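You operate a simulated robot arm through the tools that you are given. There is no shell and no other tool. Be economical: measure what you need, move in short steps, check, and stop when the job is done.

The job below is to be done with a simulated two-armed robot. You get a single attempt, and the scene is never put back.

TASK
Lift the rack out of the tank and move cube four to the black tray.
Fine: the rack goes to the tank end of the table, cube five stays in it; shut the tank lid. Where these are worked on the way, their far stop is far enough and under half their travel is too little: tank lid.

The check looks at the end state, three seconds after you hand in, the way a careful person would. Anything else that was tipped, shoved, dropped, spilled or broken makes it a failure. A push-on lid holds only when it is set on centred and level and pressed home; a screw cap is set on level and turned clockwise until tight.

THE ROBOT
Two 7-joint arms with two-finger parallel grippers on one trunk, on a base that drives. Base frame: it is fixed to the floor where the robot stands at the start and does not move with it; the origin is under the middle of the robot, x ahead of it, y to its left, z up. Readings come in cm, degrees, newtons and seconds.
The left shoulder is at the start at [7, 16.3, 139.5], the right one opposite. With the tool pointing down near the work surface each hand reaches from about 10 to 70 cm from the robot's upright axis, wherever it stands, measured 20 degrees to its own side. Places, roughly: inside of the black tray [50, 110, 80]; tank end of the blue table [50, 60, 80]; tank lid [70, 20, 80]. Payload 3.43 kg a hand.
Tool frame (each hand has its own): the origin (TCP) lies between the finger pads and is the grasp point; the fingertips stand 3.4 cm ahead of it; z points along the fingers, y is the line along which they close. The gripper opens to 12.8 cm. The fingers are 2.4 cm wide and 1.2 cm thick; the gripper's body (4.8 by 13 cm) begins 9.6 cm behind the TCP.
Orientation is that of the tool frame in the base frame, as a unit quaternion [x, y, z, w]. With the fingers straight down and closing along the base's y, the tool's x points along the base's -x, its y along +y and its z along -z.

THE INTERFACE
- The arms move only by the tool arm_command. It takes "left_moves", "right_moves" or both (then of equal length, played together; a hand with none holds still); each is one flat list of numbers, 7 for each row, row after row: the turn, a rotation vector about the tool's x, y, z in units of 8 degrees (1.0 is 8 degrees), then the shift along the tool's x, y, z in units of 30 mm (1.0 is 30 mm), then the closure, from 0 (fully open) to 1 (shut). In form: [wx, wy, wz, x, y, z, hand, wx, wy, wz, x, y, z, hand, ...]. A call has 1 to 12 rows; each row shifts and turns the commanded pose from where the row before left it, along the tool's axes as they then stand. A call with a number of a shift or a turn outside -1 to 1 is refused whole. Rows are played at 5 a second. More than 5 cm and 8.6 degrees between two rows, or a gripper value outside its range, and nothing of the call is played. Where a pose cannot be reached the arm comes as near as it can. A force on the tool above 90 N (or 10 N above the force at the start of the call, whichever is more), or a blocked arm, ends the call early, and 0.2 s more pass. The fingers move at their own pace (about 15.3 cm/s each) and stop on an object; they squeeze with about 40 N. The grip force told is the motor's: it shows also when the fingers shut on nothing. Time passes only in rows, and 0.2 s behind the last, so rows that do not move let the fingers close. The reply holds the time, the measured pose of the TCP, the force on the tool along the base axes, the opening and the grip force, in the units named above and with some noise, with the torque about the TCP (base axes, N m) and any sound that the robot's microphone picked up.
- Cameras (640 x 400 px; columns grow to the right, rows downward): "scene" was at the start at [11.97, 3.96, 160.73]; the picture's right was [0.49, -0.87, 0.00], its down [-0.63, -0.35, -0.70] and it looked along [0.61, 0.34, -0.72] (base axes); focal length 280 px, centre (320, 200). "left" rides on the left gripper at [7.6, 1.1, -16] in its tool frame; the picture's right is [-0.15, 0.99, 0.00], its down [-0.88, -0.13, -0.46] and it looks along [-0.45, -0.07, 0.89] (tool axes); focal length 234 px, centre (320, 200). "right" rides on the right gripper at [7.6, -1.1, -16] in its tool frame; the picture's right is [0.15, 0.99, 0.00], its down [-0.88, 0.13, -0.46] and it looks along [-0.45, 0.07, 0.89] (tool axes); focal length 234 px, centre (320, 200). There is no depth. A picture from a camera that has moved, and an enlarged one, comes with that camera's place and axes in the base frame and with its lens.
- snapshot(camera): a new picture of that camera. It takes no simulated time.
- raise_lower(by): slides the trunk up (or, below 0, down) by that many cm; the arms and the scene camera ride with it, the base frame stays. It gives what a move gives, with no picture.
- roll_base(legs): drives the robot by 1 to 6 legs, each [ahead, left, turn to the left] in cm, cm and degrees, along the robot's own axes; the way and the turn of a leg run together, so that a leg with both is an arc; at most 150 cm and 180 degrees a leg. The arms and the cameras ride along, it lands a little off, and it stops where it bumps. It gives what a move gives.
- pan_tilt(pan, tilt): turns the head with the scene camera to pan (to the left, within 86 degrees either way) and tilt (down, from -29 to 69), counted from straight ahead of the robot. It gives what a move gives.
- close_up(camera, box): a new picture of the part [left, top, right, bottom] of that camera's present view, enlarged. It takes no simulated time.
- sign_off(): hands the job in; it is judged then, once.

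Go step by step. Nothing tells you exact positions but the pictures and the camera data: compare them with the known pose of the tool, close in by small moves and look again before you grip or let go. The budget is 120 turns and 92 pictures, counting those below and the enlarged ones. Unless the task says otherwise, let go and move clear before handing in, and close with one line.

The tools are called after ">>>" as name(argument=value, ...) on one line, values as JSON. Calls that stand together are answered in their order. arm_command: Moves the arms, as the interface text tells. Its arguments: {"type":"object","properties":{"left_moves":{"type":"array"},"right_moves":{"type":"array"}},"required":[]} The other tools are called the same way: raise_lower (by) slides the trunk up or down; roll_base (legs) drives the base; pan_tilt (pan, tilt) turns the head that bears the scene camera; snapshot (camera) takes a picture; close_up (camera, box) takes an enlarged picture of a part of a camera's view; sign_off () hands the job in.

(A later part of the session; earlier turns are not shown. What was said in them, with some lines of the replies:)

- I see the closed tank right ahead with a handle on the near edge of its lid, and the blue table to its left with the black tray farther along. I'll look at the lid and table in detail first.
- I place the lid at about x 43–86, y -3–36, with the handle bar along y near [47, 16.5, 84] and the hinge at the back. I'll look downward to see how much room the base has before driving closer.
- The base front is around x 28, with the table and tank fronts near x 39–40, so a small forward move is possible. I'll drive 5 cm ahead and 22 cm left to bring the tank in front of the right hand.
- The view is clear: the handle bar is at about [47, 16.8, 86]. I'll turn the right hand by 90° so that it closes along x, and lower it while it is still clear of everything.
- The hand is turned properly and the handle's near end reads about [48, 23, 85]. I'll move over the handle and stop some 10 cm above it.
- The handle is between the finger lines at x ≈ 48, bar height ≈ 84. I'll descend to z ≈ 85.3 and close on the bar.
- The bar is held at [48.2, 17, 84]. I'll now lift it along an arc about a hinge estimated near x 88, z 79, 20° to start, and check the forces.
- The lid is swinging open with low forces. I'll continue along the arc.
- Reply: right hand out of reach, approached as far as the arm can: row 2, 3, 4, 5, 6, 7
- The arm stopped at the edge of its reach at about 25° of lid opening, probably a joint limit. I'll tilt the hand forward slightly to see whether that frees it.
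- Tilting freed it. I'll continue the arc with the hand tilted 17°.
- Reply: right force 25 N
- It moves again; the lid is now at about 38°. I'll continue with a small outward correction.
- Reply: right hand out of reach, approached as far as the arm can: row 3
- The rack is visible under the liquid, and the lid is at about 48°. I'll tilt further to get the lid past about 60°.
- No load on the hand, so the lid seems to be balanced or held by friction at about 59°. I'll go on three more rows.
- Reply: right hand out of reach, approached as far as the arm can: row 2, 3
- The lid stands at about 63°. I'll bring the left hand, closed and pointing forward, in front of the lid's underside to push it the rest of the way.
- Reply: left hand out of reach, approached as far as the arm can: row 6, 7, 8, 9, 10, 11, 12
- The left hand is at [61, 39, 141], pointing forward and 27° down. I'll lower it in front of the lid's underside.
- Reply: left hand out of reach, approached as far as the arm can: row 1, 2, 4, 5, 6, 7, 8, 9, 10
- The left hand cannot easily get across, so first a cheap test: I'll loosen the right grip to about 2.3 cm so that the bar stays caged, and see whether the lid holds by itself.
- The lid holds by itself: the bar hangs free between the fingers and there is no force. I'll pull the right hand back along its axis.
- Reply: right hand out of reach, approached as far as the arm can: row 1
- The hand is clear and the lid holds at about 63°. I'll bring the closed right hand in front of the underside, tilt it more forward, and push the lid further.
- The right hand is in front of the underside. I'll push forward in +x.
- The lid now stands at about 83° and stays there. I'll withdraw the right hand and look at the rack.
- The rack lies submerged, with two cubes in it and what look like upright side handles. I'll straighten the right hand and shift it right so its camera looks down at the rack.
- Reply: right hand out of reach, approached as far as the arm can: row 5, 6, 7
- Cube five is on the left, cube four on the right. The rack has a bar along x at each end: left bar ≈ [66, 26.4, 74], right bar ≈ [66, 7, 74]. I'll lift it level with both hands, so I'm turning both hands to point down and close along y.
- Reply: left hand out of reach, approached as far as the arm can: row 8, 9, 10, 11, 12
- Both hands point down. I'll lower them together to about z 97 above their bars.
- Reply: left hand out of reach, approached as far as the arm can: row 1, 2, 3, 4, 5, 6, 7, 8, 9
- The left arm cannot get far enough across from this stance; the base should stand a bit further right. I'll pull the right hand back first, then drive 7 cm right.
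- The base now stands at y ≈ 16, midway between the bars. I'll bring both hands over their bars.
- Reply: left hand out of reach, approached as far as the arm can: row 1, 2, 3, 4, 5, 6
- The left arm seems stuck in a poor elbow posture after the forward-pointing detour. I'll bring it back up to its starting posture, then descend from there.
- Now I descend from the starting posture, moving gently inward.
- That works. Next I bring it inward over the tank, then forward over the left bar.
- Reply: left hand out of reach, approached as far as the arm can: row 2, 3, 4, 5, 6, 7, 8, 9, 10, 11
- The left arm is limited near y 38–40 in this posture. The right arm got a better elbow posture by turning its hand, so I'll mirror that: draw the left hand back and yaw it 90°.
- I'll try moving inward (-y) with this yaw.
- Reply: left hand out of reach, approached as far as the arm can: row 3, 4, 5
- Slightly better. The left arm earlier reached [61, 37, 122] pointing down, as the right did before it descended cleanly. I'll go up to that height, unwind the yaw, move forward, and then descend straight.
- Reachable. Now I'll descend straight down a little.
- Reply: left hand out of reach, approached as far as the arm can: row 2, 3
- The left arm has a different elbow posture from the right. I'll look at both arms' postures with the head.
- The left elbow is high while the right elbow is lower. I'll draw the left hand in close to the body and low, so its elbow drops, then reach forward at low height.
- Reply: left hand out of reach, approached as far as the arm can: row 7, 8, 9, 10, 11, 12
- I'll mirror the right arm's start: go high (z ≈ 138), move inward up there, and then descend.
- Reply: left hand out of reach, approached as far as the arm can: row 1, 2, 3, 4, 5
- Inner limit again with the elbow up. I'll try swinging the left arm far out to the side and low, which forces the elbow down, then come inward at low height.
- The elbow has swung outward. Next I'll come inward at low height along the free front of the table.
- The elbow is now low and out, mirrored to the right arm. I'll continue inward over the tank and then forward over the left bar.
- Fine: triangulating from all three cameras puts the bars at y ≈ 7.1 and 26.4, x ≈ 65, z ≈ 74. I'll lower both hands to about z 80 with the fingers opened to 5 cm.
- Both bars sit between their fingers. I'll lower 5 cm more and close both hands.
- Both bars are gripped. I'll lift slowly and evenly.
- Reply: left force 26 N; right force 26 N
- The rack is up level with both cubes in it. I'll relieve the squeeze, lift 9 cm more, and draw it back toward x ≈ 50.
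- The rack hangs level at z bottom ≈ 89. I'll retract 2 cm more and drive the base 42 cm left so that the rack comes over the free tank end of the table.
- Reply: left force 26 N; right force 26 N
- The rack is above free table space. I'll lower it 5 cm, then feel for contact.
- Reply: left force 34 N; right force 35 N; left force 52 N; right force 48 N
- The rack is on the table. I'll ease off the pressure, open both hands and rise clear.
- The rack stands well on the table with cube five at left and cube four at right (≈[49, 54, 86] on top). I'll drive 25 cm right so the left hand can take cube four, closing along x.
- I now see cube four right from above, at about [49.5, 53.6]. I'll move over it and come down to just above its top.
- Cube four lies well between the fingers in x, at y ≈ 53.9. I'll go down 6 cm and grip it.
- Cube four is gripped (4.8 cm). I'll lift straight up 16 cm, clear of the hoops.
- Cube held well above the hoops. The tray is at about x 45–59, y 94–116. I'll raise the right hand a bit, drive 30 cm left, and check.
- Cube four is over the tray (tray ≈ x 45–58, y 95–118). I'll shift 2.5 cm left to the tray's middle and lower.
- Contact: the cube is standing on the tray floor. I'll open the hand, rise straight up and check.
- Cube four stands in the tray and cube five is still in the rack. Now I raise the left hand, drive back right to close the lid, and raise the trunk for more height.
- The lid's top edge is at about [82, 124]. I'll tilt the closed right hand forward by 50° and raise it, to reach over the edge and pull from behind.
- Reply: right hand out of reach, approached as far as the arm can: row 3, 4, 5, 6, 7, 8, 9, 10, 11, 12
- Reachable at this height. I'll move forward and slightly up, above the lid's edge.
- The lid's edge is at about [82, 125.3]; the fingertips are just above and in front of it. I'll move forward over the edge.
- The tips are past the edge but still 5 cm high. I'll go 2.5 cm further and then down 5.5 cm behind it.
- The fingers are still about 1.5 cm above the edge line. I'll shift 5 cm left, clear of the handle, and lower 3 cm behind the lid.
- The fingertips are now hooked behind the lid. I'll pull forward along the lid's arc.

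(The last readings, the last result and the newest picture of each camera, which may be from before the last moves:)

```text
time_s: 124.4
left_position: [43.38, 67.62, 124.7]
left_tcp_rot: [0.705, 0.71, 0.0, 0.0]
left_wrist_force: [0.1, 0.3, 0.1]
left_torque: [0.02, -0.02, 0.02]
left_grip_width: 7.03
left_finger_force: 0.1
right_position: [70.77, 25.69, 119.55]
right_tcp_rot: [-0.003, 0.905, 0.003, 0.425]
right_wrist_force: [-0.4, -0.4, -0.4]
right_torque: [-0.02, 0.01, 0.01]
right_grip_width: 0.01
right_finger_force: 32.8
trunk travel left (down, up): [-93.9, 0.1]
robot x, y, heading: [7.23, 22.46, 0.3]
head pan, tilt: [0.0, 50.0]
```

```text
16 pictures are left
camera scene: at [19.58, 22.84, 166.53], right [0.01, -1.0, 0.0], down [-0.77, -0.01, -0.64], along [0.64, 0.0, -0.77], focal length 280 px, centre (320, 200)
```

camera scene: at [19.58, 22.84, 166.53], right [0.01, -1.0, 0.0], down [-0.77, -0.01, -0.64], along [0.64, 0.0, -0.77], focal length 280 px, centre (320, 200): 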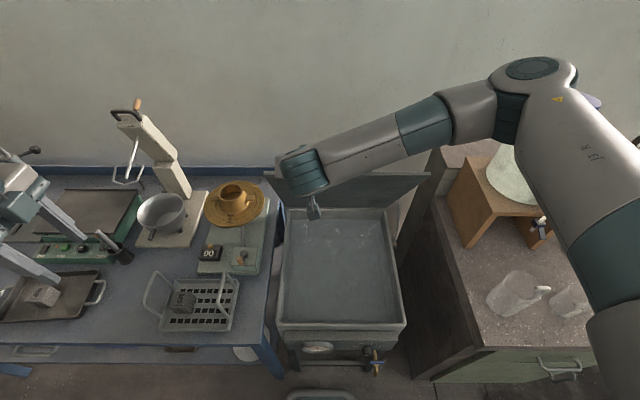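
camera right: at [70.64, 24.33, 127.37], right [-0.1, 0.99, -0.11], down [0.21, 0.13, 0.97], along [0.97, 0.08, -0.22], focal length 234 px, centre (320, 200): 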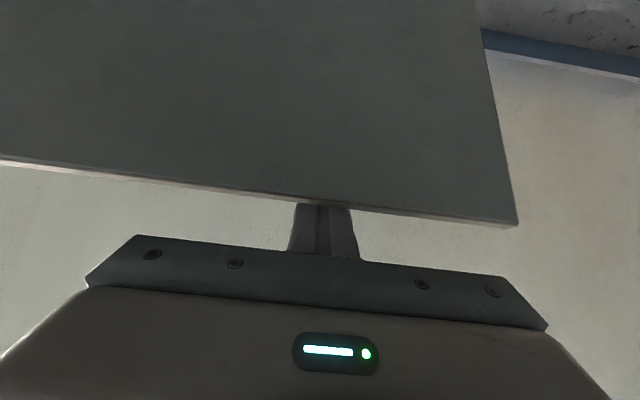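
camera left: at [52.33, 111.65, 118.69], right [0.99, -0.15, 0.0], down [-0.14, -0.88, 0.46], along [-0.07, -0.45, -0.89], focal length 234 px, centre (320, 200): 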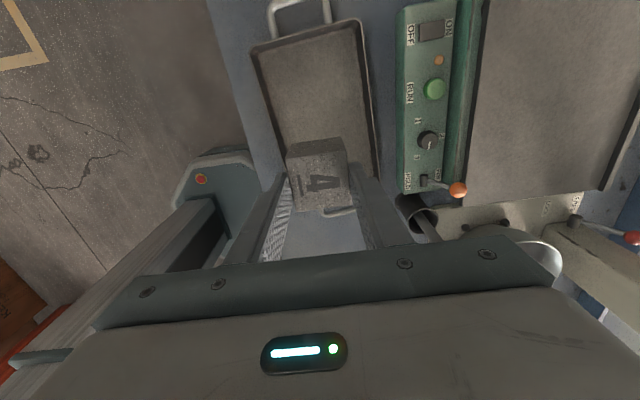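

The lid follows nicely, now at about 64°. I'll continue along the arc.

>>> arm_command(right_moves=[0, 0, 0, 0.978, 0, -0.421, 1, 0, 0, 0, 0.978, 0, -0.421, 1, 0, 0, 0, 0.709, 0, -0.191, 1, 0, 0, 0, 0.709, 0, -0.191, 1, 0, 0, 0, 0.709, 0, -0.191, 1, 0, 0, 0, 0.711, 0, -0.089, 1, 0, 0, 0, 0.711, 0, -0.089, 1, 0, 0, 0, 0.711, 0, -0.089, 1])

>>> snapshot(camera="scene")

```text
time_s: 126.2
left_position: [43.31, 67.84, 124.67]
left_tcp_rot: [0.705, 0.71, 0.0, 0.001]
left_wrist_force: [0.2, -0.3, 0.4]
left_torque: [0.01, 0.0, 0.0]
left_grip_width: 7.03
left_finger_force: 0.1
right_position: [54.8, 25.62, 108.52]
right_tcp_rot: [-0.003, 0.905, 0.003, 0.426]
right_wrist_force: [0.6, 0.1, 1.0]
right_torque: [0.0, -0.02, -0.01]
right_grip_width: 0.02
right_finger_force: 32.9
trunk travel left (down, up): [-93.9, 0.1]
robot x, y, heading: [7.41, 22.9, 0.4]
head pan, tilt: [0.0, 50.0]
```

```text
15 pictures are left
camera scene: at [19.59, 22.86, 166.53], right [0.01, -1.0, 0.0], down [-0.77, -0.01, -0.64], along [0.64, 0.0, -0.77], focal length 280 px, centre (320, 200)
```

scene: 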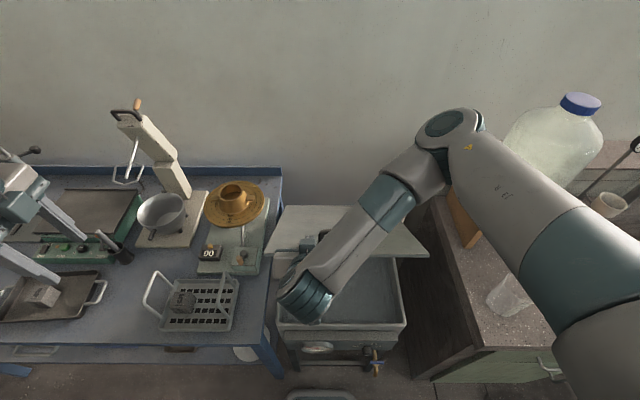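

The lid is at about 40° and holds. I'll lift off, straighten the hand to vertical, and then press the lid down from above.

>>> arm_command(right_moves=[0, 0, 0, -0.77, 0, -0.64, 1, 0, 0, 0, -0.77, 0, -0.64, 1, 0, 0.9, 0, 0, -0.3, 0, 1, 0, 0.9, 0, 0, -0.3, 0, 1, 0, 0.9, 0, 0, -0.3, 0, 1, 0, 0.9, 0, 0, -0.3, 0, 1, 0, 0.9, 0, 0, -0.3, 0, 1, 0, 0.9, 0, 0, -0.3, 0, 1, 0, 0.87, 0, 0, -0.3, 0, 1])

>>> snapshot(camera="scene")

```text
time_s: 128.2
left_position: [43.44, 67.71, 124.69]
left_tcp_rot: [0.704, 0.71, 0.0, 0.0]
left_wrist_force: [-0.5, 0.1, 0.0]
left_torque: [0.04, 0.01, 0.01]
left_grip_width: 7.05
left_finger_force: 0.1
right_position: [55.08, 19.14, 114.41]
right_tcp_rot: [-0.004, 1.0, 0.003, 0.001]
right_wrist_force: [0.8, -0.5, 0.1]
right_torque: [-0.01, 0.01, 0.0]
right_grip_width: 0.0
right_finger_force: 33.1
trunk travel left (down, up): [-93.9, 0.1]
robot x, y, heading: [7.09, 22.27, 0.9]
head pan, tilt: [0.0, 50.0]
```

```text
14 pictures are left
camera scene: at [19.69, 22.71, 166.52], right [0.01, -1.0, 0.0], down [-0.77, 0.0, -0.64], along [0.64, 0.0, -0.77], focal length 280 px, centre (320, 200)
```

scene: 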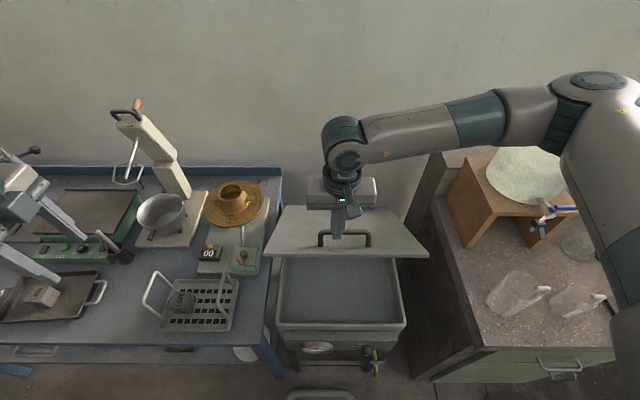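

I'll move over the lid behind the handle, offset in y to miss the bar, and press down.

>>> arm_command(right_moves=[0, 0, 0, 0, 1, -0.4, 1, 0, 0, 0, -0.9, 1, 0, 1, 0, 0, 0, -0.9, 1, 0, 1, 0, 0, 0, -0.9, 0, 0, 1, 0, 0, 0, -0.8, 0, 0, 1, 0, 0, 0, 0, 0, 1, 1, 0, 0, 0, 0, 0, 1, 1, 0, 0, 0, 0, 0, 1, 1, 0, 0, 0, 0, 0, 0.9, 1, 0, 0, 0, 0, 0, 0.8, 1, 0, 0, 0, 0, 0, 0.8, 1, 0, 0, 0, 0, 0, 0.8, 1])

>>> snapshot(camera="scene")

```text
time_s: 130.8
left_position: [43.44, 67.76, 124.73]
left_tcp_rot: [0.704, 0.71, 0.0, 0.0]
left_wrist_force: [-0.5, -0.1, 0.9]
left_torque: [0.01, 0.0, 0.01]
left_grip_width: 7.03
left_finger_force: 0.1
right_position: [65.6, 28.56, 96.71]
right_tcp_rot: [-0.003, 1.0, 0.0, 0.001]
right_wrist_force: [0.1, -0.6, -0.1]
right_torque: [-0.04, -0.04, 0.0]
right_grip_width: 0.03
right_finger_force: 32.8
trunk travel left (down, up): [-93.9, 0.1]
robot x, y, heading: [7.05, 23.03, 0.3]
head pan, tilt: [0.0, 50.0]
```

```text
13 pictures are left
camera scene: at [19.67, 22.81, 166.52], right [0.01, -1.0, 0.0], down [-0.77, 0.0, -0.64], along [0.64, 0.0, -0.77], focal length 280 px, centre (320, 200)
```

scene: 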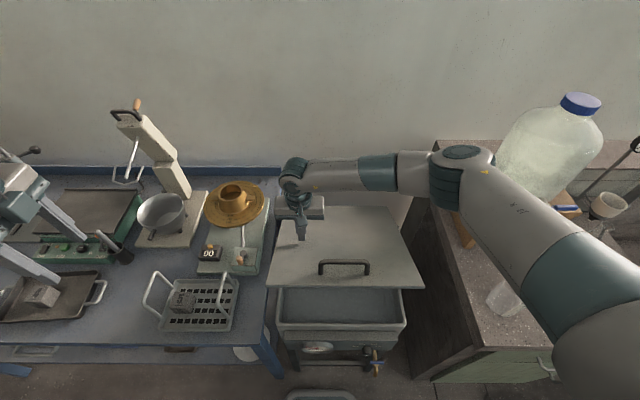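

The lid is coming down, now near 25°. I'll continue, more slowly toward the end.

>>> arm_command(right_moves=[0, 0, 0, 0, 0, 0.8, 1, 0, 0, 0, 0, 0, 0.8, 1, 0, 0, 0, 0, 0, 0.8, 1, 0, 0, 0, 0, 0, 0.6, 1, 0, 0, 0, 0, 0, 0.4, 1, 0, 0, 0, 0, 0, 0.3, 1])

>>> snapshot(camera="scene")

```text
time_s: 132.2
left_position: [43.3, 67.78, 124.69]
left_tcp_rot: [0.705, 0.71, 0.0, 0.0]
left_wrist_force: [0.6, 1.0, -0.2]
left_torque: [0.0, 0.04, -0.01]
left_grip_width: 7.04
left_finger_force: 0.0
right_position: [65.47, 28.39, 85.58]
right_tcp_rot: [-0.004, 1.0, 0.002, 0.002]
right_wrist_force: [-0.1, 0.1, -0.5]
right_torque: [-0.01, 0.03, 0.01]
right_grip_width: 0.0
right_finger_force: 33.4
trunk travel left (down, up): [-93.9, 0.1]
robot x, y, heading: [6.69, 22.64, 0.1]
head pan, tilt: [0.0, 50.0]
```

```text
12 pictures are left
camera scene: at [19.62, 22.78, 166.53], right [0.01, -1.0, 0.0], down [-0.77, 0.0, -0.64], along [0.64, 0.0, -0.77], focal length 280 px, centre (320, 200)
```

scene: 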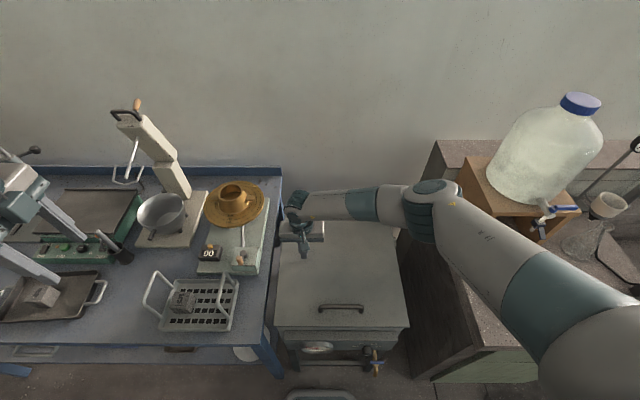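

Nearly shut. I'll press on in small steps until I feel it seat.

>>> arm_command(right_moves=[0, 0, 0, 0, 0, 0.2, 1, 0, 0, 0, 0, 0, 0.2, 1, 0, 0, 0, 0, 0, 0.15, 1])

```text
time_s: 133.0
left_position: [42.95, 67.56, 124.8]
left_tcp_rot: [0.704, 0.71, 0.002, 0.001]
left_wrist_force: [0.2, 0.9, -0.7]
left_torque: [0.04, 0.01, 0.01]
left_grip_width: 7.04
left_finger_force: 0.0
right_position: [65.66, 28.57, 84.59]
right_tcp_rot: [-0.003, 1.0, 0.003, 0.005]
right_wrist_force: [-1.1, -3.4, 37.5]
right_torque: [-0.21, 0.46, -0.19]
right_grip_width: 0.02
right_finger_force: 32.6
trunk travel left (down, up): [-93.9, 0.1]
robot x, y, heading: [6.66, 22.59, -0.0]
head pan, tilt: [0.0, 50.0]
```

The lid is seated (37 N push-back). I'll raise the hand clear and check all results.

>>> arm_command(right_moves=[0, 0, 0, 0, 0, -0.5, 1, 0, 0, 0, 0, 0, -1, 1, 0, 0, 0, 0, 0, -1, 1, 0, 0, 0, 0.5, 0, -1, 1, 0, 0, 0, 0.5, 0, -1, 1, 0, 0, 0, 0.5, 0, -1, 1, 0, 0, 0, 0.5, 0, -1, 1])

>>> close_up(camera="scene", box=[250, 200, 430, 390])

>>> close_up(camera="scene", box=[0, 220, 280, 390])

>>> snapshot(camera="scene")

```text
time_s: 134.6
left_position: [43.36, 67.68, 124.63]
left_tcp_rot: [0.705, 0.709, 0.001, 0.001]
left_wrist_force: [0.2, 0.0, 0.6]
left_torque: [0.0, -0.01, 0.03]
left_grip_width: 7.02
left_finger_force: 0.0
right_position: [59.72, 28.35, 103.63]
right_tcp_rot: [-0.004, 1.0, 0.002, 0.001]
right_wrist_force: [0.5, 0.4, -0.5]
right_torque: [-0.01, -0.04, 0.0]
right_grip_width: 0.0
right_finger_force: 33.3
trunk travel left (down, up): [-93.9, 0.1]
robot x, y, heading: [7.02, 22.79, 0.4]
head pan, tilt: [0.0, 50.0]
```

```text
2.11 times, centred on (340, 295) of scene
camera zoom: at [19.59, 22.8, 166.52], right [0.01, -1.0, 0.0], down [-0.77, 0.0, -0.64], along [0.64, 0.0, -0.77], focal length 589 px, centre (278, 0)
```

zoom: 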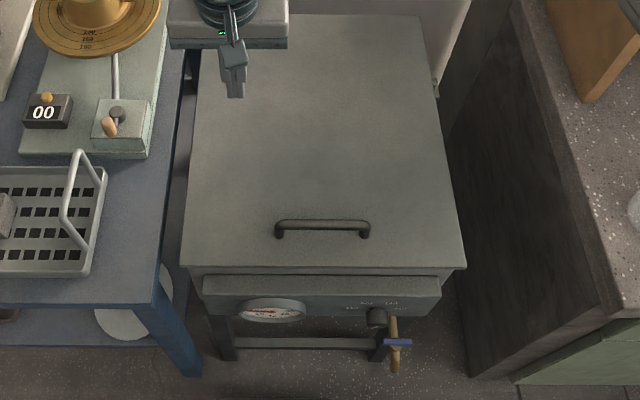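

```text
2.29 times, centred on (140, 305) of scene
camera zoom: at [19.59, 22.8, 166.52], right [0.01, -1.0, 0.0], down [-0.77, 0.0, -0.64], along [0.64, 0.0, -0.77], focal length 639 px, centre (731, -40)
```

zoom: 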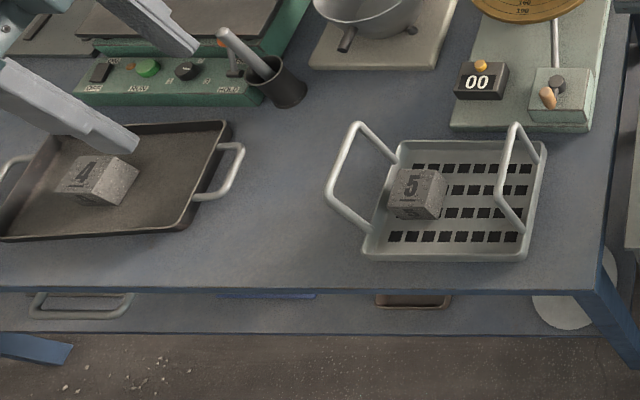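

```text
9 pictures are left
camera scene: at [19.59, 22.8, 166.52], right [0.01, -1.0, 0.0], down [-0.77, 0.0, -0.64], along [0.64, 0.0, -0.77], focal length 280 px, centre (320, 200)
```

scene: 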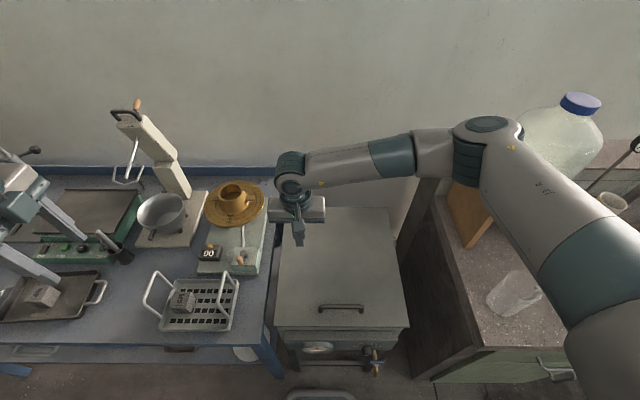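

The tank lid is shut flush. The rack stands at the tank end of the table with cube five in it, cube four is in the black tray, and both hands are clear, so I'm handing in.

>>> sign_off()

```text
The job is handed in.
```

I lifted the rack out and set it at the tank end of the table with cube five still in it, put cube four in the black tray, and shut the tank lid; nothing else looked disturbed in the final pictures.
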